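You operate a simulated robot arm through the tools that you are given. There is no shell and no other tool. Be economical: measure what you need, move in short steps, check, and stop when the job is done.

Carry out the task below with a simulated two-armed robot. There is one attempt and no reset: what you move stays moved.

Task
Bend the silver strap into a wide bracket and swing the lever back.
Fine: steady it with the other hand, it ends within 4 cm of its place; green lever for the first bend, back, grey slider to the mark, second bend; pinch nothing.

It is judged by the outcome, as a careful person would: the job done as asked, and still so three seconds after it is handed in. It fails if anything else is knocked over, pushed out of place, dropped, spilled or broken.

Robot
Two 7-joint arms with two-finger parallel grippers on one trunk, on a base that drives. Base frame: it is fixed to the floor where the robot stands at the start and does not move with it; the origin is under the middle of the robot, x ahead of it, y to its left, z up. Units: mm, degrees, N and s.
The left shoulder is at the start at [70, 134, 1201], the right one opposite. With the tool pointing down near the work surface each hand reaches from about 100 to 360 mm from the robot's upright axis, wherever it stands, measured 20 degrees to its own side. Places, roughly: brown plate with a purple roll (31x10x12 cm) [800, 300, 400]; dented brown tube (19x4x4 cm) [900, 400, 900]; gold square plug (8x4x4 cm) [700, 500, 800]; green lever on the yellow plate [500, 100, 800]; grey slider [600, 0, 800]. Payload 1.57 kg a hand.
Tool frame (each hand has its own): the origin (TCP) lies between the finger pads and is the grasp point; the fingertips stand 30 mm ahead of it; z points along the fingers, y is the line along which they close. Largest opening 80 mm; finger width 17, thickness 12; the body of the gripper, 40 by 82 mm, starts 80 mm behind the TCP.
Orientation is that of the tool frame in the base frame, as [roll, pitch, yaw] about the fixed x, y, z axes, in that order (R = Rz(yaw) Ry(pitch) Rx(roll)). With the fingers straight down and closing along the base's y, the tool's x points along the base's -x, its y along +y and its z along -z.

Tools
- The arms move only by the tool move_arm. It takes "left_steps", "right_steps" or both (then of equal length, played together; a hand with none holds still); each is a list of rows, each a list of 2 entries, a list of its own where there are three numbers: the shift along the base's x, y, z in units of 50 mm (1.0 is 50 mm), then the turn, a rotation vector about the base's x, y, z in units of 5 degrees (1.0 is 5 degrees). In form: [[[tx, ty, tz], [ax, ay, az]], ...]. A call has 1 to 20 rows; each row shifts and turns the commanded pose from where the row before left it. "left_jaw" and "right_jaw" are, for a hand that has rows, the closure in counts, from 0 (fully open) to 255 (shut), set as the call begins (left out, the last holds). A call with a number of a shift or a turn outside -1 to 1 is refused whole. Each row takes 0.2 s and may step no farther than 50 mm and 8.6 degrees from the row before; otherwise, or with a gripper value out of range, the whole call is refused. A pose out of reach is approached as far as the arm can. The call stops where the force on the tool passes 40 N (or 10 N more than at its start, if that is more) or the arm is blocked; 0.2 s more then pass. Each finger travels about 153 mm/s and halts on what it meets, pressing with about 22 N; the grip force reading is that of the motor and also rises with nothing between the fingers. The clock runs only during rows and for 0.2 s after the last one: add rows that do not move to give the fingers time. It gives the time, the measured TCP pose, the force on the tool (base axes), the opening and the grip force at its end, in the units of the frame above (readings bear some noise), with the torque about the TCP (base axes, N m) and any sound that the robot's microphone picked up.
- Cameras (640 x 400 px; columns grow to the right, rows downward): "scene" is now at [127.4, 24.7, 1413.5]; the picture's right is [0.29, -0.96, 0.00], its down [-0.68, -0.20, -0.70] and it looks along [0.67, 0.20, -0.71] (base axes); focal length 256 px, centre (320, 200). "left" rides on the left gripper at [72, 7, -122] in its tool frame; the picture's right is [-0.09, 1.00, 0.00], its down [-0.84, -0.08, -0.54] and it looks along [-0.54, -0.05, 0.84] (tool axes); focal length 238 px, centre (320, 200). "right" rides on the right gripper at [72, -7, -122] in its tool frame; the picture's right is [0.09, 1.00, 0.00], its down [-0.84, 0.08, -0.54] and it looks along [-0.54, 0.05, 0.84] (tool axes); focal length 238 px, centre (320, 200).
- camera(camera): a new picture of that camera. It takes no simulated time.
- slide_trunk(by): slides the trunk up (or, below 0, down) by that many mm; the arms and the scene camera ride with it, the base frame stays. It gives what a move gives, with no picture.
- steer(legs): drives the robot by 1 to 6 legs, each [ahead, left, turn to the left] in mm, mm and degrees, along the robot's own axes; the way and the turn of a leg run together, so that a leg with both is an arc; at most 1500 mm and 180 degrees a leg. The arms and the cameras ride along, it lands a little off, and it stops where it bumps. It gives what a move gives.
- head_to(pan, tilt): turns the head with the scene camera to pan (to the left, within 86 degrees either way) and tilt (down, from -29 to 69), counted from straight ahead of the robot. It gives what a move gives.
- locate(camera, pixels): for up to 12 pixels [column, row] of the newest picture of that camera ("zoom" is the newest enlarged one), the place [x, y, z] in the base frame of the surface seen there, good to about 2 mm. It takes no simulated time.
- enlarge(camera, box): a new picture of the part [left, top, right, bottom] of that camera's present view, enlarged. It takes no simulated time.
- close_job(): hands the job in; it is judged then, once.

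Work in short steps. Measure before you move; look again where a grasp or a placing could have gone wrong, and mend it. You have 80 turns and 78 pictures in all, those below and enlarged ones among them. Open the grippers and draw the arms clear of the work before you hand the job in, unless the task says otherwise; then end with one line.

The tools are called after "Call:" as name(argument=value, ...) on one line, values as JSON. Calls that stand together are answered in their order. move_arm: Moves the arms, as the interface text tells. Its arguments: {"type":"object","properties":{"left_steps":{"type":"array","items":{"type":"array"}},"left_jaw":{"type":"number"},"right_steps":{"type":"array","items":{"type":"array"}},"right_jaw":{"type":"number"}},"required":[]} The other tools are called the same way: slide_trunk (by) slides the trunk up or down; steer (legs) drives the base; head_to (pan, tilt) turns the head that bears the scene camera; camera (camera) takes a picture; locate (camera, pixels) gives the place of the surface under pixels of a picture; enlarge (camera, box) takes an enlarged picture of a part of a camera's view; close_job () hands the job in.

At the start:

```text
clock: 0.0
left_eef_pos: [440.5, 340.0, 1178.2]
left_tool_rot: [179.9, -0.1, -179.9]
left_force: [-0.6, 1.0, 1.3]
left_moment: [-0.01, -0.01, -0.02]
left_finger_gap: 79.8
left_grasp_force: 0.0
right_eef_pos: [385.0, -65.2, 1154.3]
right_tool_rot: [179.9, 0.0, -179.9]
right_force: [-0.3, 0.5, -0.6]
right_moment: [-0.02, 0.02, -0.01]
right_finger_gap: 80.3
right_grasp_force: 0.1
trunk travel left (down, up): [-775.0, 165.0]
robot x, y, heading: [-2.4, 0.6, 0.0]
head pan, tilt: [16.6, 45.3]
```

scene: 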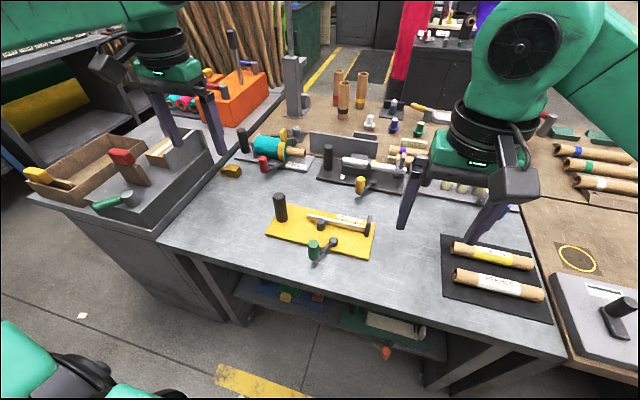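
right: 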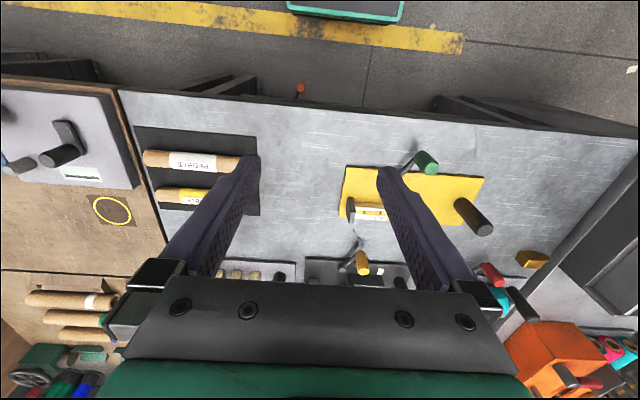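
left: 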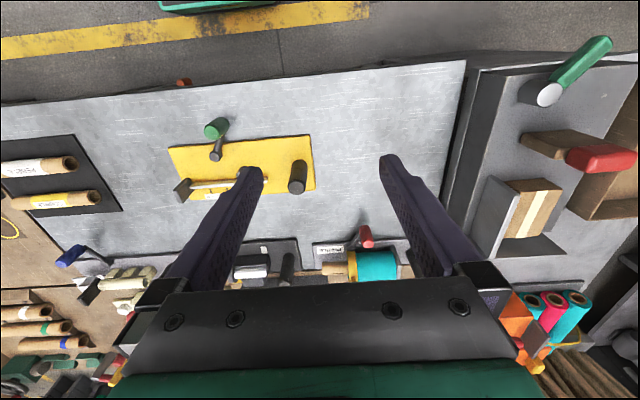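

The yellow plate with the green lever sits near scene px (320,230). I enlarge it before measuring.

Call:
enlarge(camera="scene", box=[240, 170, 400, 270])

Call:
enlarge(camera="scene", box=[220, 100, 460, 210])

Call:
enlarge(camera="left", box=[150, 100, 330, 212])

```text
4.00 times, centred on (320, 220) of scene
```

zoom: 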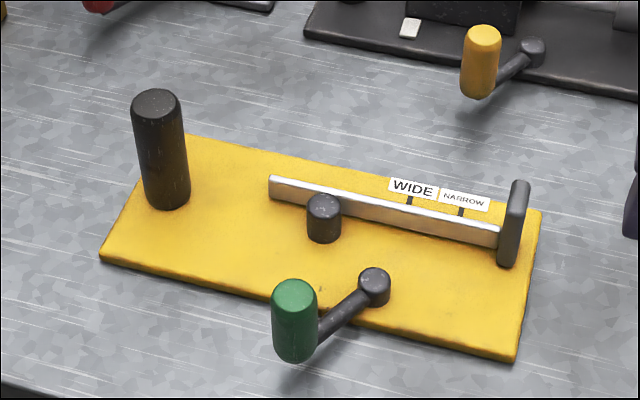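

```text
2.67 times, centred on (340, 155) of scene
```

zoom: 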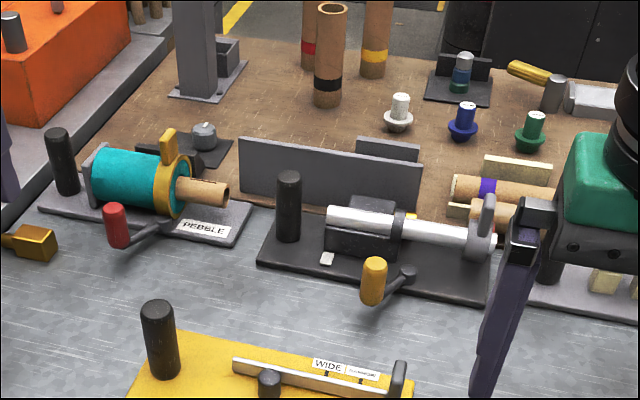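

```text
3.56 times, centred on (240, 156) of left
```

zoom: 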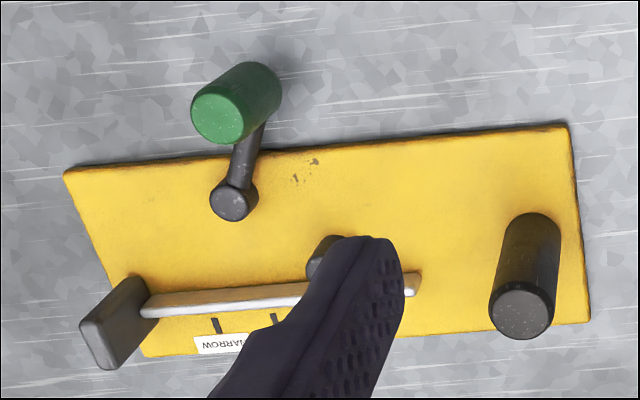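

I re-take the plate zoom so I can locate its parts.

Call:
enlarge(camera="scene", box=[240, 170, 400, 270])

Call:
locate(camera="zoom", pixels=[[295, 290], [297, 340], [375, 277], [323, 203], [275, 182], [498, 230], [520, 188], [505, 250], [155, 98], [165, 185], [410, 203], [461, 213]])

Call:
locate(camera="zoom", pixels=[[103, 252], [190, 140], [538, 215], [512, 355], [60, 300], [450, 150], [345, 310], [480, 35], [420, 190], [250, 300], [322, 238], [380, 300]])

```text
4.00 times, centred on (320, 220) of scene
```

zoom: 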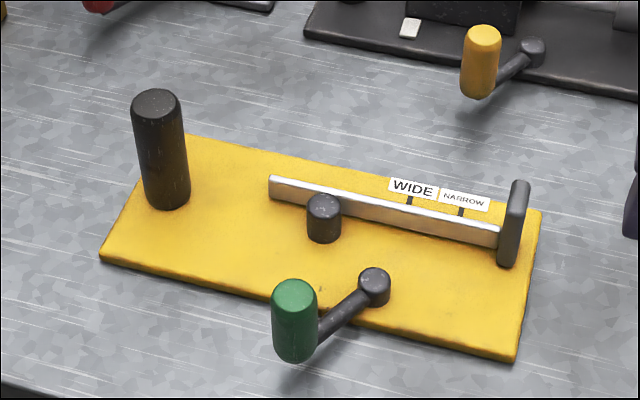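

```text
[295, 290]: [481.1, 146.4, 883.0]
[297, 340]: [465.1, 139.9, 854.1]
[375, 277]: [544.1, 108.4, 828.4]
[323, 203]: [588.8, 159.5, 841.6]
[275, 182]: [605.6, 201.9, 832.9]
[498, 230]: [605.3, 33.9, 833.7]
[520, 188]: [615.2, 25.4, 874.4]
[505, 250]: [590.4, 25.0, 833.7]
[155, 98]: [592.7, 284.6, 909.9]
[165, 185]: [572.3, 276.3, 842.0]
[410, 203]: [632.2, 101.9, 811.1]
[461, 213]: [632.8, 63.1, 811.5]
```

```text
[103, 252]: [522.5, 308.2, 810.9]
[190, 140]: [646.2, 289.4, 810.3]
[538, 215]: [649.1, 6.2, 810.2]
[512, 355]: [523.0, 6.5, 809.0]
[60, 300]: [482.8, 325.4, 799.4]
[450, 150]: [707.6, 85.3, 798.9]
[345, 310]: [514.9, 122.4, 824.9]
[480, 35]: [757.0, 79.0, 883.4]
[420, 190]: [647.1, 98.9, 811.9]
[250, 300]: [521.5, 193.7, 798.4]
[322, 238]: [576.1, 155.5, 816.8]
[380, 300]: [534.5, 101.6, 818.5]
```

The zoom gives plate top z≈810, strap along x≈605, slider at (603,25), knob at (475,145), pivot at (540,107) and post at (582,281). I check the space around the base before shifting left.

Call:
locate(camera="scene", pixels=[[30, 350], [70, 370], [110, 390], [160, 230], [125, 270], [230, 310], [240, 380], [200, 260], [400, 320], [540, 350], [180, 350], [60, 310]])

Call:
locate(camera="right", pixels=[[345, 10], [300, 60], [300, 105], [450, 125]])

```text
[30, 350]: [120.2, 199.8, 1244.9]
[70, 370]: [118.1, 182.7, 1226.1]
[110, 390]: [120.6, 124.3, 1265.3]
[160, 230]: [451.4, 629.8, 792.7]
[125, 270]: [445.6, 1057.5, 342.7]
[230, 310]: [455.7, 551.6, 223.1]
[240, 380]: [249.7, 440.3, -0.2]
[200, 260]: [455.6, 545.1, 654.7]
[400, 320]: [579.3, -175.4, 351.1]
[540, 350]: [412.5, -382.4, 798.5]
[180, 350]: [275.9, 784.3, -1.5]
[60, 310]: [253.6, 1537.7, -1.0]
```

```text
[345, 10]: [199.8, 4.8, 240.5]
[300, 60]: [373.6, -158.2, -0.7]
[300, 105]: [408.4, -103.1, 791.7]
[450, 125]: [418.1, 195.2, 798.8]
```

Base front is at x≈200 and the table edge at ≈410, so there is room. I shift 50 mm ahead and 140 mm left; the hands stay high.

Call:
steer(legs=[[50, 140, 0]])

Call:
head_to(pan=0, tilt=50)

Call:
camera(camera="scene")

```text
clock: 1.4
left_eef_pos: [489.4, 475.4, 1179.7]
left_tool_rot: [179.9, 0.1, -179.9]
left_force: [0.4, -0.1, -0.3]
left_moment: [0.03, -0.05, 0.01]
left_finger_gap: 80.0
left_grasp_force: 0.0
right_eef_pos: [433.5, 70.9, 1153.7]
right_tool_rot: [180.0, -0.1, 179.9]
right_force: [-0.3, -0.7, -0.3]
right_moment: [0.02, 0.01, -0.02]
right_finger_gap: 79.9
right_grasp_force: 0.0
trunk travel left (down, up): [-775.0, 165.0]
robot x, y, heading: [48.1, 139.8, -0.1]
head pan, tilt: [16.6, 45.3]
```

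```text
clock: 2.1
left_eef_pos: [491.0, 480.6, 1178.8]
left_tool_rot: [-180.0, 0.1, 180.0]
left_force: [-0.3, -0.5, 0.3]
left_moment: [-0.02, 0.01, -0.01]
left_finger_gap: 79.8
left_grasp_force: 0.1
right_eef_pos: [434.1, 72.9, 1153.8]
right_tool_rot: [180.0, 0.0, 179.9]
right_force: [0.4, 0.3, -0.6]
right_moment: [0.02, -0.02, 0.01]
right_finger_gap: 80.1
right_grasp_force: 0.1
trunk travel left (down, up): [-775.0, 165.0]
robot x, y, heading: [49.6, 138.6, -0.3]
head pan, tilt: [0.0, 50.0]
```

```text
70 pictures are left
```

scene: 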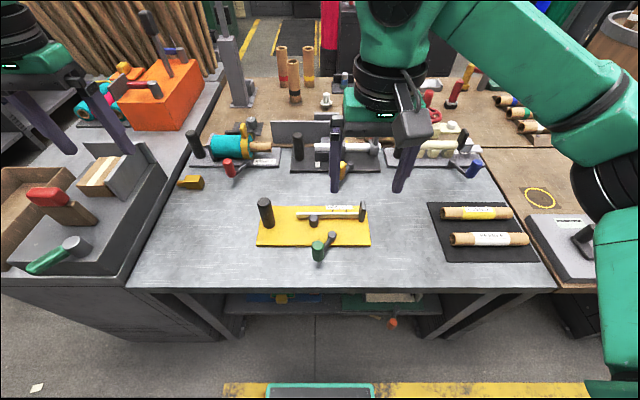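

Both hands now move above their targets at z≈1000: left over the black post, right over the green knob.

Call:
move_arm(left_steps=[[[0.368, -0.788, -0.716], [0, 0, 0]], [[0.368, -0.788, -0.716], [0, 0, 0]], [[0.368, -0.788, -0.716], [0, 0, 0]], [[0.368, -0.788, -0.716], [0, 0, 0]], [[0.368, -0.788, -0.716], [0, 0, 0]], [[0, 0, 0], [0, 0, 0]]], right_steps=[[[0.164, 0.292, -0.616], [0, 0, 0]], [[0.164, 0.292, -0.616], [0, 0, 0]], [[0.164, 0.292, -0.616], [0, 0, 0]], [[0.164, 0.292, -0.616], [0, 0, 0]], [[0.164, 0.292, -0.616], [0, 0, 0]], [[0, 0, 0], [0, 0, 0]]])

Call:
camera(camera="left")

Call:
camera(camera="right")

Call:
camera(camera="scene")

```text
refused: row 1 steps farther than a row can; nothing moved
```

```text
69 pictures are left
```

left: 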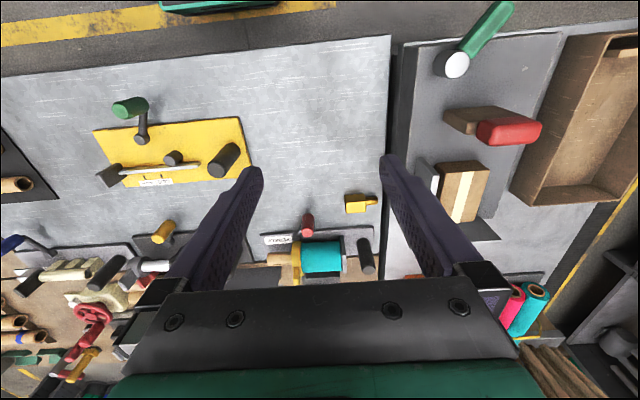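

```text
68 pictures are left
```

right: 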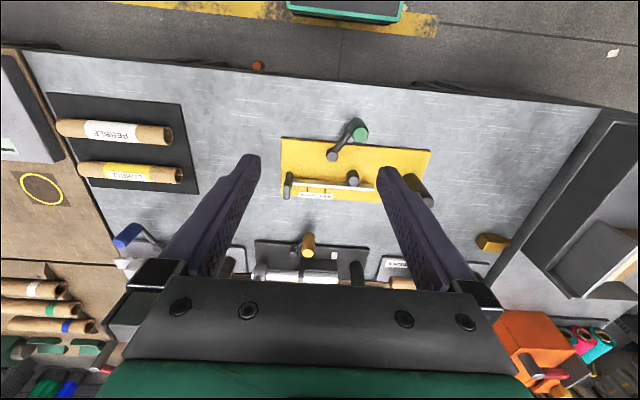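

```text
67 pictures are left
```

scene: 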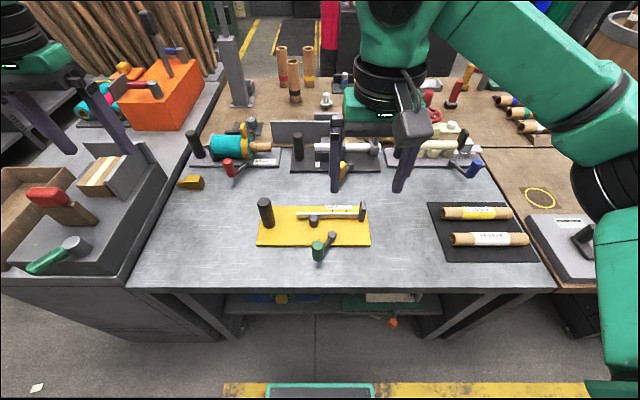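

The 50 mm limit applies to the full step length, so I use 8 smaller rows.

Call:
move_arm(left_steps=[[[0.23, -0.49, -0.44], [0, 0, 0]], [[0.23, -0.49, -0.44], [0, 0, 0]], [[0.23, -0.49, -0.44], [0, 0, 0]], [[0.23, -0.49, -0.44], [0, 0, 0]], [[0.23, -0.49, -0.44], [0, 0, 0]], [[0.23, -0.49, -0.44], [0, 0, 0]], [[0.23, -0.49, -0.44], [0, 0, 0]], [[0.23, -0.49, -0.44], [0, 0, 0]], [[0, 0, 0], [0, 0, 0]]], right_steps=[[[0.1, 0.18, -0.38], [0, 0, 0]], [[0.1, 0.18, -0.38], [0, 0, 0]], [[0.1, 0.18, -0.38], [0, 0, 0]], [[0.1, 0.18, -0.38], [0, 0, 0]], [[0.1, 0.18, -0.38], [0, 0, 0]], [[0.1, 0.18, -0.38], [0, 0, 0]], [[0.1, 0.18, -0.38], [0, 0, 0]], [[0.1, 0.18, -0.38], [0, 0, 0]], [[0, 0, 0], [0, 0, 0]]])

Call:
camera(camera="left")

Call:
camera(camera="right")

Call:
camera(camera="scene")

```text
clock: 4.2
left_eef_pos: [568.5, 289.0, 1006.7]
left_tool_rot: [-179.9, 0.1, 180.0]
left_force: [-0.8, 0.7, 0.4]
left_moment: [-0.02, 0.03, -0.02]
left_finger_gap: 80.1
left_grasp_force: 0.0
left hand out of reach, approached as far as the arm can: row 8
right_eef_pos: [473.3, 144.0, 1000.3]
right_tool_rot: [-180.0, 0.0, 179.9]
right_force: [-0.8, 0.8, -0.4]
right_moment: [0.0, -0.01, -0.02]
right_finger_gap: 80.2
right_grasp_force: 0.2
trunk travel left (down, up): [-775.0, 165.0]
robot x, y, heading: [51.4, 140.1, -0.2]
head pan, tilt: [0.0, 50.0]
```

```text
66 pictures are left
```

left: 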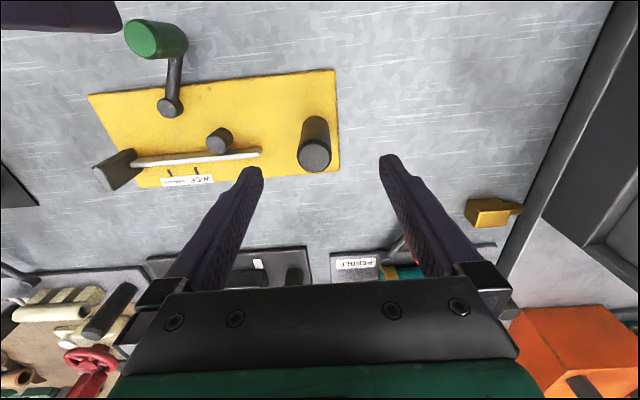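

```text
65 pictures are left
```

right: 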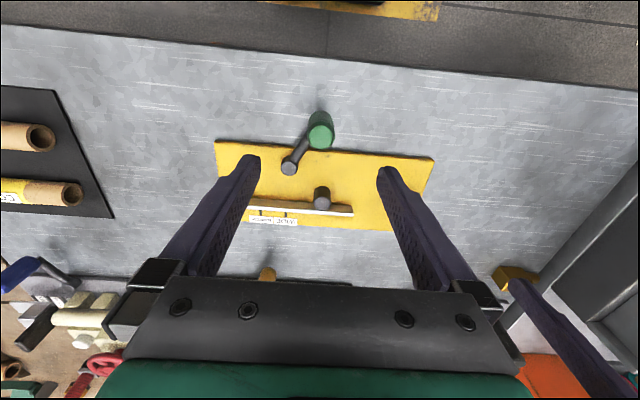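

```text
64 pictures are left
```

scene: 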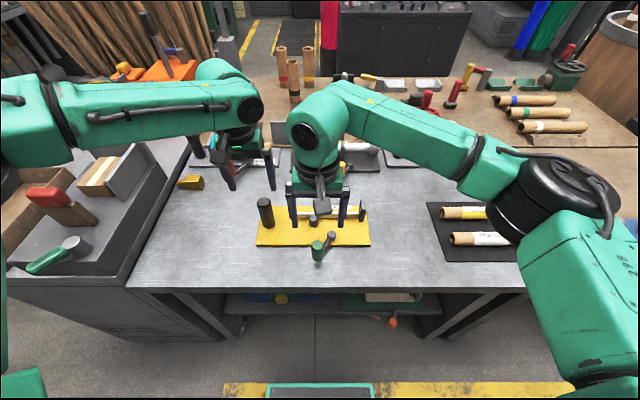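

Left was 12 mm short of its target, at the edge of reach. With the hands well above everything (tips ≈970), I drive 100 mm ahead.

Call:
steer(legs=[[100, 0, 0]])

Call:
head_to(pan=0, tilt=58)

Call:
enlarge(camera="scene", box=[200, 120, 440, 270])

```text
clock: 5.3
left_eef_pos: [668.7, 289.0, 1006.0]
left_tool_rot: [180.0, 0.4, 180.0]
left_force: [0.1, -0.3, -1.0]
left_moment: [-0.01, 0.0, 0.01]
left_finger_gap: 79.9
left_grasp_force: 0.0
right_eef_pos: [572.6, 143.4, 1001.4]
right_tool_rot: [-180.0, 0.1, 179.9]
right_force: [0.2, 0.6, -0.7]
right_moment: [-0.04, -0.02, -0.04]
right_finger_gap: 79.9
right_grasp_force: 0.1
trunk travel left (down, up): [-775.0, 165.0]
robot x, y, heading: [148.0, 139.5, 0.0]
head pan, tilt: [0.0, 50.0]
```

```text
clock: 6.0
left_eef_pos: [670.8, 290.8, 1005.9]
left_tool_rot: [-179.8, 0.1, 180.0]
left_force: [0.1, 0.5, 1.1]
left_moment: [0.02, 0.0, -0.02]
left_finger_gap: 80.1
left_grasp_force: 0.1
right_eef_pos: [575.8, 143.6, 1001.3]
right_tool_rot: [-180.0, 0.0, 179.9]
right_force: [-0.1, 0.4, -0.9]
right_moment: [-0.01, 0.0, 0.0]
right_finger_gap: 80.2
right_grasp_force: 0.0
trunk travel left (down, up): [-775.0, 165.0]
robot x, y, heading: [149.4, 137.5, -0.2]
head pan, tilt: [0.0, 58.0]
```

```text
2.67 times, centred on (320, 195) of scene
```

zoom: 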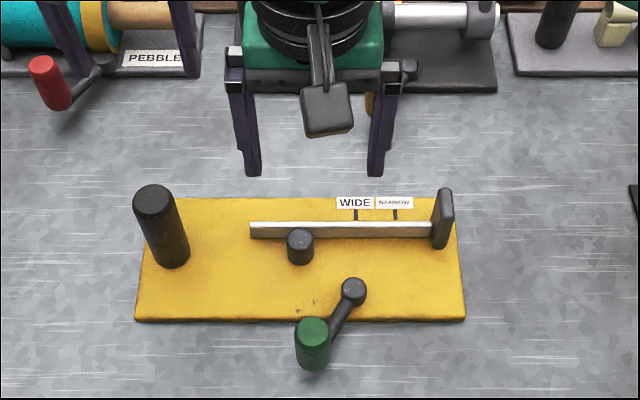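

The view is now unobstructed. I locate the post, knob, pivot, pin, slider and marks again from this angle.

Call:
locate(camera="zoom", pixels=[[153, 195], [168, 245], [312, 328], [312, 360], [353, 285], [300, 237], [443, 195], [440, 235], [355, 213], [395, 213], [340, 318], [431, 226]])

Call:
locate(camera="zoom", pixels=[[135, 190], [172, 190], [153, 186], [155, 208], [296, 330], [328, 330], [312, 318], [312, 340], [451, 195], [446, 245], [434, 230], [449, 215]])

```text
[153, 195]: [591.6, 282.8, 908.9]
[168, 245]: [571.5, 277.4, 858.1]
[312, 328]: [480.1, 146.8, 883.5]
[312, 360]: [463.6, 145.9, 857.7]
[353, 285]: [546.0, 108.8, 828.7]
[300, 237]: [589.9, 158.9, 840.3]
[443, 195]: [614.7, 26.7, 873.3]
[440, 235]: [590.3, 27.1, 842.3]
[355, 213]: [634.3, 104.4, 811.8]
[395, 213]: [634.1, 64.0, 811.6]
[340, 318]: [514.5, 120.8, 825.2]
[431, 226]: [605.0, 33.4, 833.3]
```

```text
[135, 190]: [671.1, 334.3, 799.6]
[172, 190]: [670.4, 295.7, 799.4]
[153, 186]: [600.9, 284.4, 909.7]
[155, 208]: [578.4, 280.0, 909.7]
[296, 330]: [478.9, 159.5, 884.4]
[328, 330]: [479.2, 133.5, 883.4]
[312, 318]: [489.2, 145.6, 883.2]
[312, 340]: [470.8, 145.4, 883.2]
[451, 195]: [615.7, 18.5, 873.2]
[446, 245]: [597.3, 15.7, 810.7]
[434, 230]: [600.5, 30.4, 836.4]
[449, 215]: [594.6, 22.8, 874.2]
```

Post centre is ≈(589,281), Ø≈34; knob centre ≈(479,146), Ø≈26, top 883; slider centre ≈(605,23). I yaw the left hand −90° so it can grip the post across x, leaning away from the lever's sweep, and set the right above the knob.

Call:
move_arm(left_steps=[[[-0.092, 0.04, 0], [0, 0, -1]], [[-0.092, 0.04, 0], [0, 0, -1]], [[-0.092, 0.04, 0], [0, 0, -1]], [[-0.092, 0.04, 0], [0, 0, -1]], [[-0.092, 0.04, 0], [0, 0, -1]], [[-0.092, 0.04, 0], [0, 0, -1]], [[-0.092, 0.04, 0], [0, 0, -1]], [[-0.092, 0.04, 0], [0, 0, -1]], [[-0.092, 0.04, 0], [0, 0, -1]], [[-0.092, 0.04, 0], [0, 0, -1]], [[-0.092, 0.04, 0], [0, 0, -1]], [[-0.092, 0.04, 0], [0, 0, -1]], [[-0.092, 0.04, 0], [0, 0, -1]], [[-0.092, 0.04, 0], [0, 0, -1]], [[-0.092, 0.04, 0], [0, 0, -1]], [[-0.092, 0.04, 0], [0, 0, -1]], [[-0.092, 0.04, 0], [0, 0, -1]], [[-0.092, 0.04, 0], [0, 0, -1]]], right_steps=[[[-0.108, 0.003, 0], [0, 0, 0]], [[-0.108, 0.003, 0], [0, 0, 0]], [[-0.108, 0.003, 0], [0, 0, 0]], [[-0.108, 0.003, 0], [0, 0, 0]], [[-0.108, 0.003, 0], [0, 0, 0]], [[-0.108, 0.003, 0], [0, 0, 0]], [[-0.108, 0.003, 0], [0, 0, 0]], [[-0.108, 0.003, 0], [0, 0, 0]], [[-0.108, 0.003, 0], [0, 0, 0]], [[-0.108, 0.003, 0], [0, 0, 0]], [[-0.108, 0.003, 0], [0, 0, 0]], [[-0.108, 0.003, 0], [0, 0, 0]], [[-0.108, 0.003, 0], [0, 0, 0]], [[-0.108, 0.003, 0], [0, 0, 0]], [[-0.108, 0.003, 0], [0, 0, 0]], [[-0.108, 0.003, 0], [0, 0, 0]], [[-0.108, 0.003, 0], [0, 0, 0]], [[-0.108, 0.003, 0], [0, 0, 0]]])

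Call:
camera(camera="scene")

```text
clock: 9.8
left_eef_pos: [587.0, 326.0, 1005.1]
left_tool_rot: [180.0, 0.2, 89.9]
left_force: [-0.5, -0.5, 0.1]
left_moment: [-0.02, 0.02, 0.03]
left_finger_gap: 80.0
left_grasp_force: 0.1
right_eef_pos: [476.2, 143.7, 1002.3]
right_tool_rot: [-180.0, 0.0, 179.9]
right_force: [0.4, -0.2, -1.0]
right_moment: [-0.02, 0.01, 0.0]
right_finger_gap: 79.9
right_grasp_force: 0.0
trunk travel left (down, up): [-775.0, 165.0]
robot x, y, heading: [148.0, 137.1, -0.2]
head pan, tilt: [0.0, 58.0]
```

```text
62 pictures are left
```

scene: 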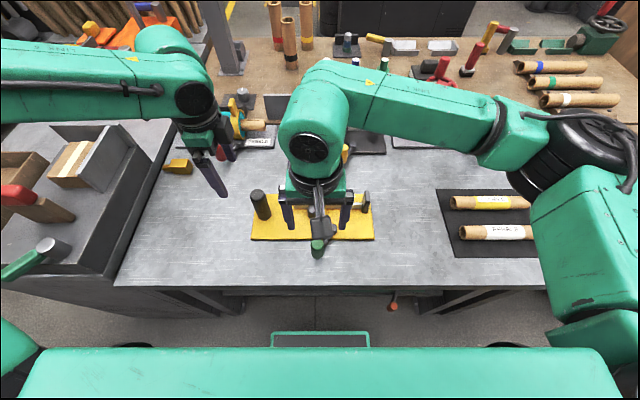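

Left yaw is done. Now I tilt it 30° so the body leans to +y and descend to the pre-grasp (589,321,953).

Call:
move_arm(left_steps=[[[0.007, -0.017, -0.173], [-1, 0, 0]], [[0.007, -0.017, -0.173], [-1, 0, 0]], [[0.007, -0.017, -0.173], [-1, 0, 0]], [[0.007, -0.017, -0.173], [-1, 0, 0]], [[0.007, -0.017, -0.173], [-1, 0, 0]], [[0.007, -0.017, -0.173], [-1, 0, 0]], [[0, 0, 0], [0, 0, 0]]])

Call:
camera(camera="left")

```text
clock: 11.4
left_eef_pos: [589.5, 320.2, 954.7]
left_tool_rot: [-180.0, 30.1, 90.0]
left_force: [-1.4, 0.4, 0.3]
left_moment: [0.02, 0.0, -0.01]
left_finger_gap: 80.0
left_grasp_force: 0.0
right_eef_pos: [476.0, 144.2, 1001.5]
right_tool_rot: [-180.0, 0.0, 179.9]
right_force: [0.0, 0.7, -0.1]
right_moment: [0.02, 0.02, 0.01]
right_finger_gap: 80.1
right_grasp_force: 0.1
trunk travel left (down, up): [-775.0, 165.0]
robot x, y, heading: [151.1, 141.7, -0.3]
head pan, tilt: [0.0, 58.0]
```

```text
61 pictures are left
```

left: 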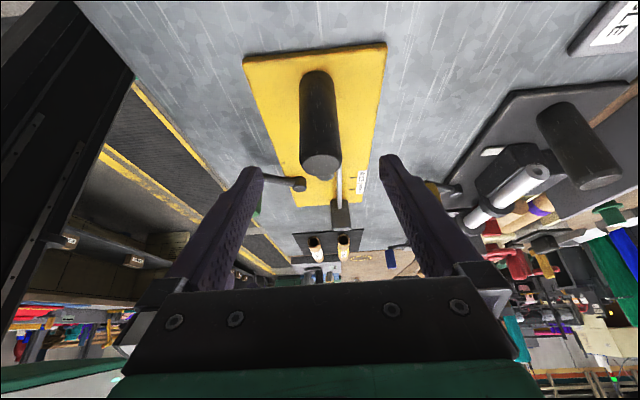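

The post (px ≈(320,130)) is centred between the fingers. I advance along the fingers to (589,281,886), then close.

Call:
move_arm(left_steps=[[[0, -0.2, -0.345], [0, 0, 0]], [[0, -0.2, -0.345], [0, 0, 0]], [[0, -0.2, -0.345], [0, 0, 0]], [[0, -0.18, -0.34], [0, 0, 0]], [[0, 0, 0], [0, 0, 0]]])

Call:
move_arm(left_steps=[[[0, 0, 0], [0, 0, 0]], [[0, 0, 0], [0, 0, 0]], [[0, 0, 0], [0, 0, 0]]], left_jaw=255)

Call:
camera(camera="left")

Call:
camera(camera="right")

```text
clock: 12.6
left_eef_pos: [590.1, 281.5, 885.8]
left_tool_rot: [179.9, 30.3, 89.8]
left_force: [-0.6, 0.3, -0.2]
left_moment: [-0.01, 0.05, 0.01]
left_finger_gap: 79.8
left_grasp_force: 0.1
right_eef_pos: [475.9, 145.2, 1002.8]
right_tool_rot: [-179.9, 0.0, 179.9]
right_force: [0.9, -0.1, 0.0]
right_moment: [-0.01, -0.05, -0.01]
right_finger_gap: 80.1
right_grasp_force: 0.1
trunk travel left (down, up): [-775.0, 165.0]
robot x, y, heading: [151.4, 144.1, -0.3]
head pan, tilt: [0.0, 58.0]
```

```text
clock: 13.4
left_eef_pos: [591.3, 282.2, 885.5]
left_tool_rot: [180.0, 30.3, 89.9]
left_force: [-0.3, -1.1, -0.5]
left_moment: [0.01, -0.33, -0.03]
left_finger_gap: 35.5
left_grasp_force: 22.2
right_eef_pos: [477.0, 143.6, 999.7]
right_tool_rot: [179.9, 0.0, 179.9]
right_force: [0.1, 0.4, 0.1]
right_moment: [-0.01, 0.0, -0.02]
right_finger_gap: 80.3
right_grasp_force: 0.1
trunk travel left (down, up): [-775.0, 165.0]
robot x, y, heading: [150.2, 143.4, -0.3]
head pan, tilt: [0.0, 58.0]
```

```text
60 pictures are left
```

left: 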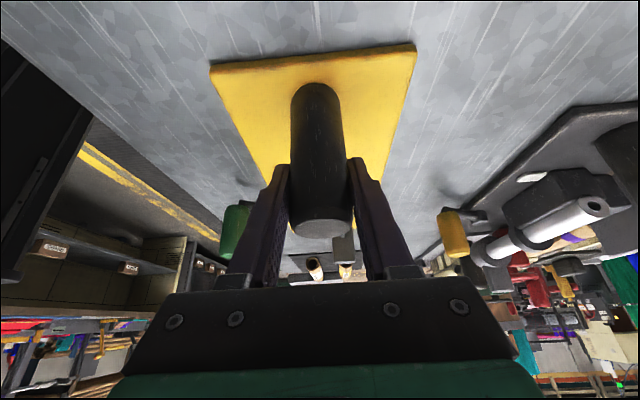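

```text
59 pictures are left
```

right: 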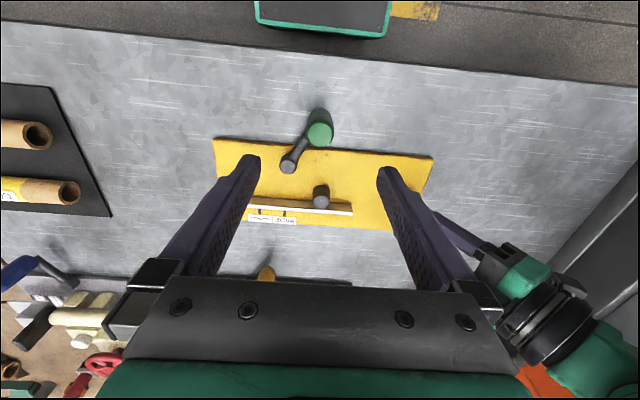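

The post is held (gap 35.5 mm, 22 N). Right now descends over the knob to (479,146,867), open, and closes on it.

Call:
move_arm(right_steps=[[[0.02, 0.01, -0.66], [0, 0, 0]], [[0.02, 0.01, -0.66], [0, 0, 0]], [[0.01, 0.01, -0.66], [0, 0, 0]], [[0, 0, -0.68], [0, 0, 0]], [[0, 0, 0], [0, 0, 0]]])

Call:
camera(camera="right")

```text
clock: 14.6
left_eef_pos: [590.7, 281.4, 886.7]
left_tool_rot: [-180.0, 30.2, 90.0]
left_force: [-0.4, 0.2, -0.2]
left_moment: [0.06, -0.38, -0.04]
left_finger_gap: 35.7
left_grasp_force: 22.4
right_eef_pos: [478.1, 147.7, 867.4]
right_tool_rot: [180.0, 0.0, 179.8]
right_force: [0.5, 0.3, 0.0]
right_moment: [-0.04, -0.03, 0.0]
right_finger_gap: 79.9
right_grasp_force: 0.0
trunk travel left (down, up): [-775.0, 165.0]
robot x, y, heading: [150.5, 137.0, -0.3]
head pan, tilt: [0.0, 58.0]
```

```text
58 pictures are left
```

right: 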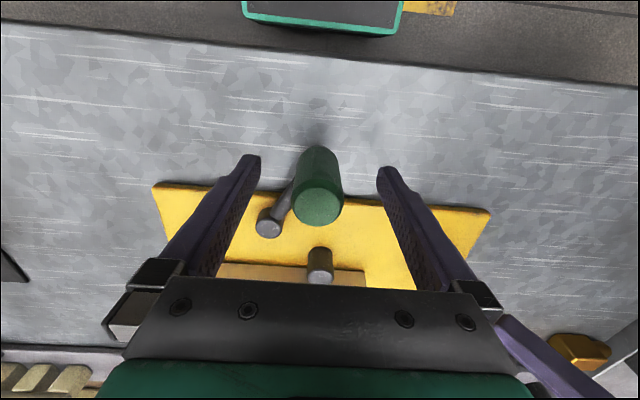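

The knob (px ≈(318,190)) lies centred between the fingers. I close on it.

Call:
move_arm(right_steps=[[[0, 0, 0], [0, 0, 0]], [[0, 0, 0], [0, 0, 0]], [[0, 0, 0], [0, 0, 0]]], right_jaw=255)

```text
clock: 15.4
left_eef_pos: [591.7, 281.6, 885.4]
left_tool_rot: [-180.0, 30.1, 90.0]
left_force: [3.7, 7.9, 1.2]
left_moment: [0.12, 0.22, -0.07]
left_finger_gap: 35.7
left_grasp_force: 22.1
right_eef_pos: [479.0, 147.4, 868.3]
right_tool_rot: [-179.9, 0.0, 179.9]
right_force: [-3.0, -7.0, -0.2]
right_moment: [0.5, -0.26, -0.14]
right_finger_gap: 29.1
right_grasp_force: 22.0
trunk travel left (down, up): [-775.0, 165.0]
robot x, y, heading: [151.8, 138.9, -0.1]
head pan, tilt: [0.0, 58.0]
```

Both grips hold. I test 10° of swing clockwise seen from above (toward +y, about pivot ≈(543.5,108)), turning the hand with the lever and watching the force.

Call:
move_arm(right_steps=[[[0.073, 0.111, 0], [0, 0, -1]], [[0.082, 0.103, 0], [0, 0, -1]], [[0, 0, 0], [0, 0, 0]]])

```text
clock: 16.2
left_eef_pos: [592.0, 282.2, 885.7]
left_tool_rot: [179.9, 30.2, 90.0]
left_force: [11.1, 13.6, 2.8]
left_moment: [-0.14, -0.09, -0.1]
left_finger_gap: 35.8
left_grasp_force: 21.9
right_eef_pos: [487.2, 156.7, 867.4]
right_tool_rot: [-179.8, -0.1, 169.8]
right_force: [-11.5, -15.2, -0.3]
right_moment: [0.23, 0.45, -0.08]
right_finger_gap: 29.2
right_grasp_force: 21.8
trunk travel left (down, up): [-775.0, 165.0]
robot x, y, heading: [153.2, 141.4, -0.1]
head pan, tilt: [0.0, 58.0]
```

The hand reached the commanded place with about 19 N opposing. I look to see whether the lever turned or the plate shifted.

Call:
enlarge(camera="scene", box=[200, 150, 440, 300])

Call:
enlarge(camera="right", box=[140, 100, 500, 325])

```text
2.67 times, centred on (320, 225) of scene
```

zoom: 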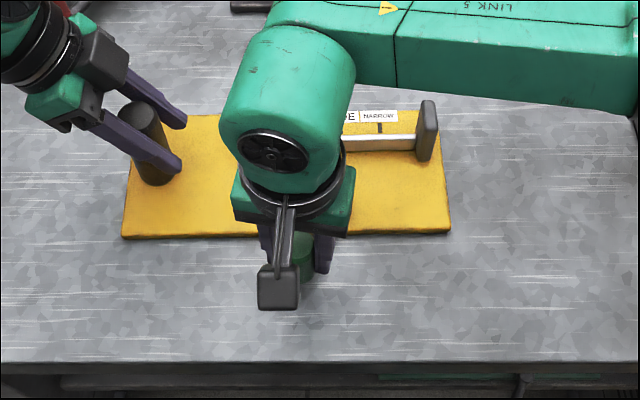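

```text
1.78 times, centred on (320, 212) of right
```

zoom: 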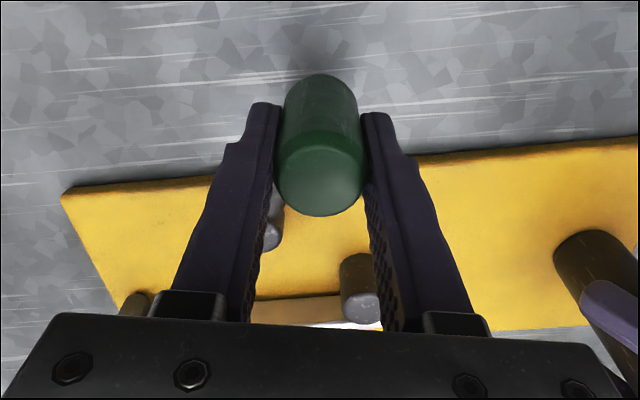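

The plate looks shifted in the picture; I measure its corners and slider.

Call:
enlarge(camera="scene", box=[200, 150, 440, 300])

Call:
locate(camera="zoom", pixels=[[124, 234], [449, 228], [441, 123], [428, 106], [411, 143], [378, 130], [135, 108]])

```text
2.67 times, centred on (320, 225) of scene
```

zoom: 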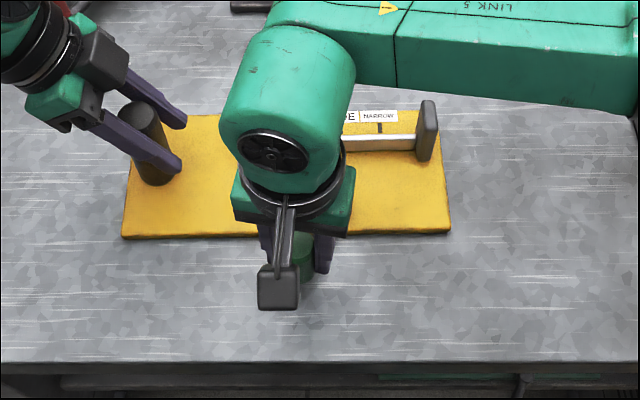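

```text
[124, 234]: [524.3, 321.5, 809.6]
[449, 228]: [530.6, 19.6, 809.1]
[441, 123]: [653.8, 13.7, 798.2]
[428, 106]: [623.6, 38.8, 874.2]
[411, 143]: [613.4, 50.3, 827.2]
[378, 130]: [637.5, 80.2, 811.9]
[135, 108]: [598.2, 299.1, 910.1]
```

The lever did not turn: the plate moved about (+5,+14) mm with it, so this direction is against its stop. I reverse to bring the plate back.

Call:
move_arm(right_steps=[[[-0.082, -0.103, 0], [0, 0, 1]], [[-0.073, -0.111, 0], [0, 0, 1]], [[0, 0, 0], [0, 0, 0]]])

Call:
enlarge(camera="scene", box=[200, 150, 440, 300])

Call:
locate(camera="zoom", pixels=[[124, 234], [449, 228], [441, 123], [428, 106], [411, 143], [378, 130], [135, 108]])

```text
clock: 17.0
left_eef_pos: [588.6, 281.5, 885.5]
left_tool_rot: [-179.8, 30.1, 90.1]
left_force: [-3.5, -3.3, 2.9]
left_moment: [-0.15, 0.11, -0.14]
left_finger_gap: 35.2
left_grasp_force: 21.8
right_eef_pos: [479.4, 146.5, 868.7]
right_tool_rot: [179.8, 0.2, -179.9]
right_force: [3.9, 1.3, 0.2]
right_moment: [-0.52, -0.59, 0.04]
right_finger_gap: 29.0
right_grasp_force: 21.8
trunk travel left (down, up): [-775.0, 165.0]
robot x, y, heading: [151.3, 140.1, -0.2]
head pan, tilt: [0.0, 58.0]
```

```text
2.67 times, centred on (320, 225) of scene
```

zoom: 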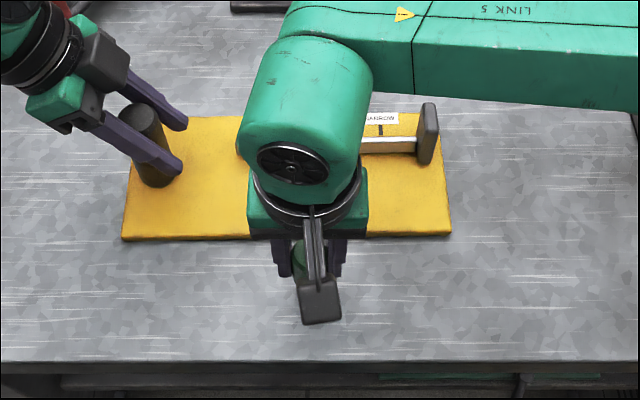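

```text
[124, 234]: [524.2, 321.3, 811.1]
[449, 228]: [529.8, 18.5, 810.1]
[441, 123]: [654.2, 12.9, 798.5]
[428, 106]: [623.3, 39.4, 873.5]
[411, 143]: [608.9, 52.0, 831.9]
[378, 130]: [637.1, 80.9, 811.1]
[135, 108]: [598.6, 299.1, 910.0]
```

The plate stayed put while the lever moved relative to it, so the lever swings counter-clockwise (knob toward −y). With the pivot now ≈(548.7,121), I swing 15° that way.

Call:
move_arm(right_steps=[[[-0.04, -0.122, 0], [0, 0, 1]], [[-0.028, -0.126, 0], [0, 0, 1]], [[-0.018, -0.128, 0], [0, 0, 1]], [[0, 0, 0], [0, 0, 0]]])

Call:
enlarge(camera="scene", box=[200, 150, 440, 300])

Call:
locate(camera="zoom", pixels=[[124, 234], [449, 228], [428, 106], [135, 108]])

Call:
enlarge(camera="right", box=[140, 100, 500, 325])

```text
clock: 18.0
left_eef_pos: [591.1, 282.0, 885.5]
left_tool_rot: [-179.9, 30.1, 90.0]
left_force: [-1.2, -3.3, -2.1]
left_moment: [0.44, -0.2, -0.04]
left_finger_gap: 35.7
left_grasp_force: 22.0
right_eef_pos: [474.7, 128.3, 869.3]
right_tool_rot: [179.9, 0.0, -165.0]
right_force: [0.2, 2.0, 7.8]
right_moment: [-0.3, -0.33, 0.05]
right_finger_gap: 28.7
right_grasp_force: 21.7
trunk travel left (down, up): [-775.0, 165.0]
robot x, y, heading: [150.5, 139.5, -0.1]
head pan, tilt: [0.0, 58.0]
```

```text
2.67 times, centred on (320, 225) of scene
```

zoom: 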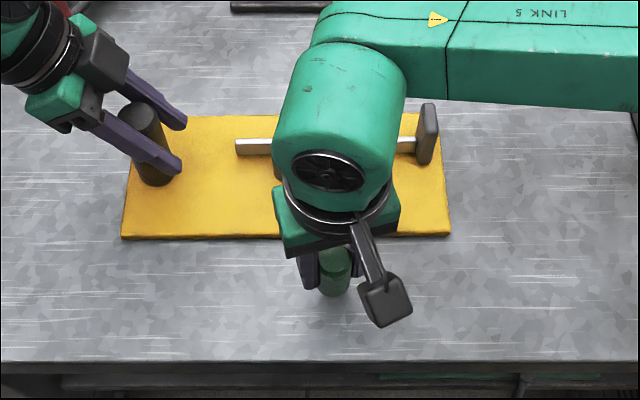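

```text
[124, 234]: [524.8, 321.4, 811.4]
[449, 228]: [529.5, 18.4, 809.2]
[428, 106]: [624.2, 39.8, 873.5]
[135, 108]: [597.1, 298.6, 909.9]
```

```text
1.78 times, centred on (320, 212) of right
```

zoom: 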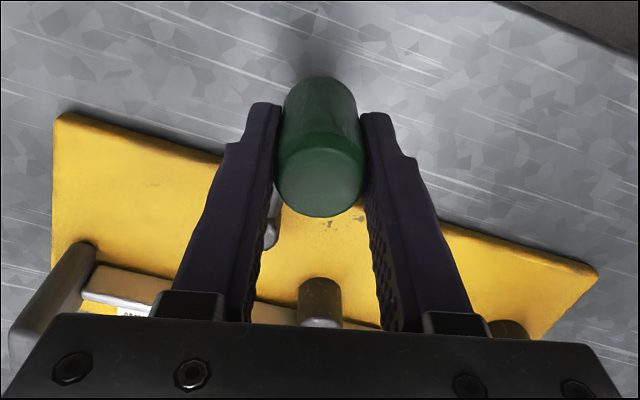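

The lever turns freely counter-clockwise and the plate stays. I continue 30° along the arc.

Call:
move_arm(right_steps=[[[-0.007, -0.129, 0], [0, 0, 1]], [[0.004, -0.129, 0], [0, 0, 1]], [[0.016, -0.128, 0], [0, 0, 1]], [[0.026, -0.126, 0], [0, 0, 1]], [[0.038, -0.124, 0], [0, 0, 1]], [[0.048, -0.12, 0], [0, 0, 1]], [[0, 0, 0], [0, 0, 0]]])

Call:
enlarge(camera="scene", box=[200, 150, 440, 300])

Call:
locate(camera="zoom", pixels=[[124, 234], [449, 228], [428, 106], [135, 108], [236, 140]])

```text
clock: 19.6
left_eef_pos: [591.5, 281.3, 886.4]
left_tool_rot: [-180.0, 30.2, 89.9]
left_force: [-0.6, -0.8, -0.3]
left_moment: [-0.25, 0.31, -0.14]
left_finger_gap: 35.3
left_grasp_force: 21.9
right_eef_pos: [481.2, 90.0, 868.2]
right_tool_rot: [179.9, -0.1, -135.0]
right_force: [1.0, -0.7, -0.8]
right_moment: [-0.17, 0.22, -0.08]
right_finger_gap: 28.9
right_grasp_force: 22.2
trunk travel left (down, up): [-775.0, 165.0]
robot x, y, heading: [147.2, 142.1, -0.2]
head pan, tilt: [0.0, 58.0]
```

```text
2.67 times, centred on (320, 225) of scene
```

zoom: 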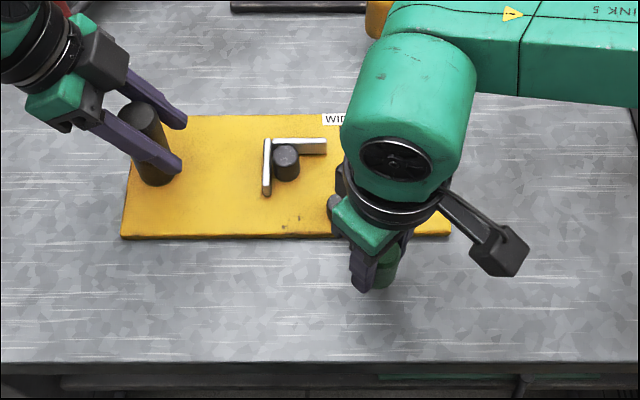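

```text
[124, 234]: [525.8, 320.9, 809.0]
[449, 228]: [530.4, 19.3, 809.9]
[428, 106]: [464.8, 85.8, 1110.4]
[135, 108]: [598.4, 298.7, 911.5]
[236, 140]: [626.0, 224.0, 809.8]
```

The strap is bent 90° around the pin (px (267,165)) at ≈55° of lever swing, with the plate unmoved. I swing the lever back along the same arc, ending just short of its stop.

Call:
move_arm(right_steps=[[[-0.048, 0.12, 0], [0, 0, -1]], [[-0.038, 0.124, 0], [0, 0, -1]], [[-0.026, 0.126, 0], [0, 0, -1]], [[-0.016, 0.128, 0], [0, 0, -1]], [[-0.004, 0.129, 0], [0, 0, -1]], [[0.007, 0.129, 0], [0, 0, -1]], [[0.018, 0.128, 0], [0, 0, -1]], [[0.028, 0.126, 0], [0, 0, -1]], [[0.04, 0.122, 0], [0, 0, -1]], [[0.051, 0.119, 0], [0, 0, -1]], [[0.044, 0.085, 0], [0, 0, -0.75]], [[0, 0, 0], [0, 0, 0]]])

Call:
enlarge(camera="scene", box=[200, 150, 440, 300])

Call:
locate(camera="zoom", pixels=[[124, 234], [449, 228], [428, 106], [135, 108]])

```text
clock: 22.2
left_eef_pos: [590.4, 282.1, 884.6]
left_tool_rot: [-179.9, 30.2, 90.0]
left_force: [2.0, 2.1, -1.5]
left_moment: [0.08, -0.25, 0.07]
left_finger_gap: 35.4
left_grasp_force: 22.2
right_eef_pos: [483.6, 157.4, 868.2]
right_tool_rot: [180.0, 0.0, 171.1]
right_force: [-2.4, 0.8, 4.7]
right_moment: [-0.35, 0.29, -0.16]
right_finger_gap: 28.8
right_grasp_force: 21.9
trunk travel left (down, up): [-775.0, 165.0]
robot x, y, heading: [149.5, 137.4, -0.0]
head pan, tilt: [0.0, 58.0]
```

```text
2.67 times, centred on (320, 225) of scene
```

zoom: 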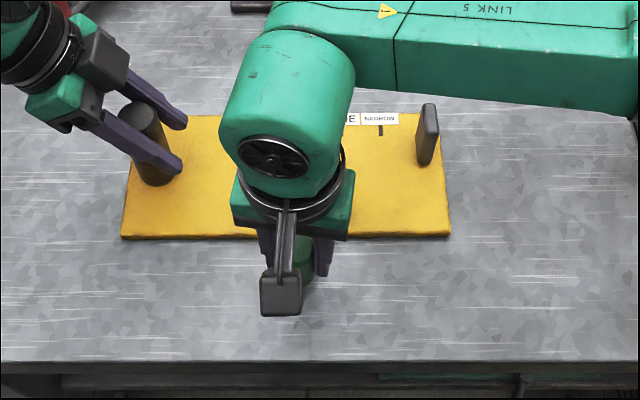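

```text
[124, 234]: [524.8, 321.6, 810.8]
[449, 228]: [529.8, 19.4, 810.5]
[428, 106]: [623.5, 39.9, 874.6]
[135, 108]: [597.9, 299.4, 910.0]
```

The lever is back with low force. I open the right hand and lift clear.

Call:
move_arm(right_steps=[[[0, 0, 0], [0, 0, 0]], [[0, 0, 0], [0, 0, 0]], [[0, 0, 0], [0, 0, 0]], [[0, 0, 0.8], [0, 0, 0]], [[0, 0, 0.9], [0, 0, 0]], [[0, 0, 0.9], [0, 0, 0]], [[0, -0.8, 0], [0, 0, 0.9]], [[0, -0.9, 0], [0, 0, 0.9]], [[0, -0.9, 0], [0, 0, 0]], [[0, -0.9, 0], [0, 0, 0]], [[0, 0, 0], [0, 0, 0]]], right_jaw=0)

Call:
enlarge(camera="scene", box=[200, 150, 440, 300])

Call:
camera(camera="right")

```text
clock: 24.6
left_eef_pos: [591.4, 281.7, 885.4]
left_tool_rot: [-179.9, 30.2, 89.9]
left_force: [-0.3, -0.7, -0.2]
left_moment: [0.15, -0.04, -0.18]
left_finger_gap: 35.4
left_grasp_force: 21.7
right_eef_pos: [482.9, -19.4, 998.7]
right_tool_rot: [179.9, 0.0, -179.9]
right_force: [-0.5, 0.0, 0.8]
right_moment: [0.0, 0.01, 0.0]
right_finger_gap: 79.8
right_grasp_force: 0.1
trunk travel left (down, up): [-775.0, 165.0]
robot x, y, heading: [148.1, 137.0, -0.0]
head pan, tilt: [0.0, 58.0]
```

```text
2.67 times, centred on (320, 225) of scene
```

zoom: 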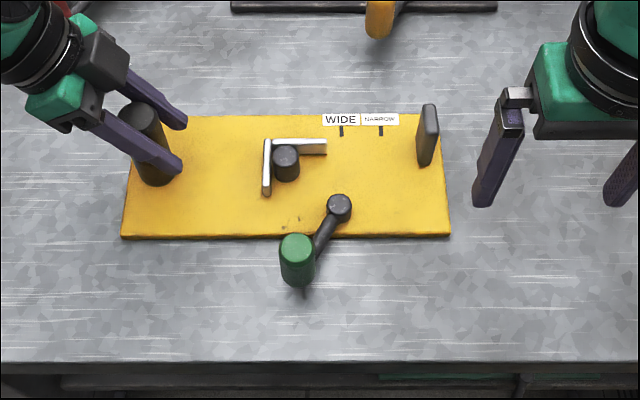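

```text
48 pictures are left
```

right: 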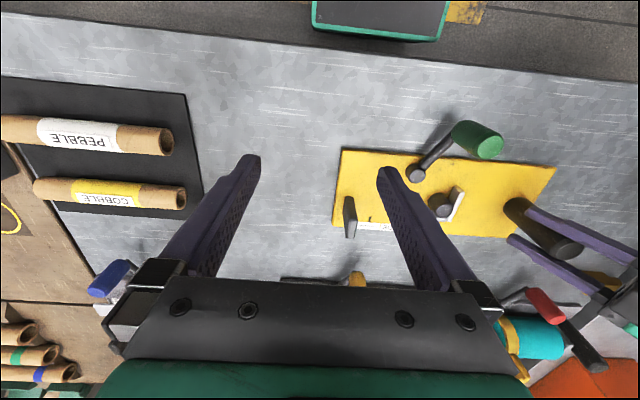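

The strap is a clean L, and the slider and both marks are visible. I measure the slider, the marks and the lever.

Call:
locate(camera="zoom", pixels=[[428, 104], [433, 125], [422, 130], [425, 150], [436, 150], [341, 133], [380, 133], [296, 243], [338, 202], [285, 154], [325, 145], [418, 160]])

Call:
enlarge(camera="scene", box=[310, 180, 374, 220])

Call:
locate(camera="zoom", pixels=[[446, 130], [390, 60], [320, 200], [480, 90], [440, 250], [160, 140]])

```text
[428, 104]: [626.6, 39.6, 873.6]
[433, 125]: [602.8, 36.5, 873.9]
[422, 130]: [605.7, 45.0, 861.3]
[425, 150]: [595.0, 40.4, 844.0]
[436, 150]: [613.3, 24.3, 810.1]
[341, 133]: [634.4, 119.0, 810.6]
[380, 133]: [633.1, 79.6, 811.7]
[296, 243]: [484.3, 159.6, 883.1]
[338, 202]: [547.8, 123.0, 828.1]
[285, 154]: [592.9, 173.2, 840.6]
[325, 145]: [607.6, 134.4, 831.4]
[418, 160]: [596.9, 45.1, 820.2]
```

```text
10.00 times, centred on (342, 200) of scene
```

zoom: 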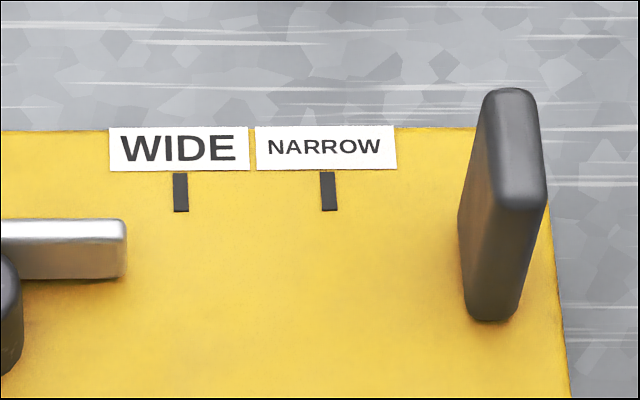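

```text
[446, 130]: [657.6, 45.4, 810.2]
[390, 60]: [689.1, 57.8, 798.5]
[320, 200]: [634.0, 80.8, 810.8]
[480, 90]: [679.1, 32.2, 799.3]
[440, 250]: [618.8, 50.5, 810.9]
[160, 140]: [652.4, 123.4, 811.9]
```

Slider spans x 594–628, y 31–45, top 874; WIDE mark at y≈119, strap end at y≈134, z 831. I grip the slider near the top across y: TCP (611,38,871), fingertips kept above the strap.

Call:
move_arm(right_steps=[[[0.853, 0.383, 0], [0, 0, 0]], [[0.853, 0.383, 0], [0, 0, 0]], [[0.853, 0.383, 0], [0, 0, 0]], [[0, 0, -0.85], [0, 0, 0]], [[0, 0, -0.85], [0, 0, 0]], [[0, 0, -0.45], [0, 0, 0]], [[0, 0, 0], [0, 0, 0]]])

Call:
camera(camera="right")

```text
clock: 26.2
left_eef_pos: [589.9, 282.8, 886.1]
left_tool_rot: [180.0, 30.2, 90.0]
left_force: [0.1, 0.1, 0.5]
left_moment: [-0.25, -0.2, 0.02]
left_finger_gap: 35.4
left_grasp_force: 22.9
right_eef_pos: [611.5, 37.8, 888.3]
right_tool_rot: [-180.0, 0.0, -179.8]
right_force: [0.0, 0.0, -0.4]
right_moment: [-0.01, 0.02, 0.01]
right_finger_gap: 79.8
right_grasp_force: 0.1
trunk travel left (down, up): [-775.0, 165.0]
robot x, y, heading: [151.6, 139.2, 0.0]
head pan, tilt: [0.0, 58.0]
```

```text
46 pictures are left
```

right: 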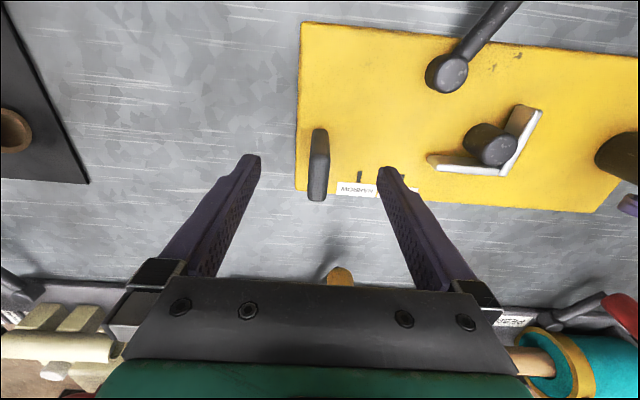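

The slider (px (318,165)) is centred between the fingers. I go down 17 mm and close gently centred on it.

Call:
move_arm(right_steps=[[[0, 0, -0.34], [0, 0, 0]], [[0, 0, 0], [0, 0, 0]]])

Call:
move_arm(right_steps=[[[0, 0, 0], [0, 0, 0]], [[0, 0, 0], [0, 0, 0]], [[0, 0, 0], [0, 0, 0]]], right_jaw=255)

```text
clock: 26.8
left_eef_pos: [590.8, 282.4, 885.7]
left_tool_rot: [-180.0, 30.2, 90.0]
left_force: [1.0, 0.7, 0.8]
left_moment: [0.03, -0.19, -0.02]
left_finger_gap: 35.4
left_grasp_force: 21.8
right_eef_pos: [610.6, 38.4, 871.0]
right_tool_rot: [-179.9, 0.1, -179.8]
right_force: [-0.3, 0.3, 0.0]
right_moment: [0.01, -0.01, 0.04]
right_finger_gap: 80.2
right_grasp_force: 0.1
trunk travel left (down, up): [-775.0, 165.0]
robot x, y, heading: [152.8, 139.3, -0.1]
head pan, tilt: [0.0, 58.0]
```

```text
clock: 27.6
left_eef_pos: [590.3, 282.2, 886.7]
left_tool_rot: [180.0, 30.1, 90.1]
left_force: [-0.1, 0.6, 0.8]
left_moment: [0.15, -0.13, -0.04]
left_finger_gap: 35.3
left_grasp_force: 22.0
right_eef_pos: [611.2, 38.8, 871.8]
right_tool_rot: [179.9, 0.1, -179.7]
right_force: [-0.3, 0.4, -0.1]
right_moment: [-0.02, 0.02, 0.03]
right_finger_gap: 13.2
right_grasp_force: 22.1
trunk travel left (down, up): [-775.0, 165.0]
robot x, y, heading: [151.7, 139.5, -0.3]
head pan, tilt: [0.0, 58.0]
```

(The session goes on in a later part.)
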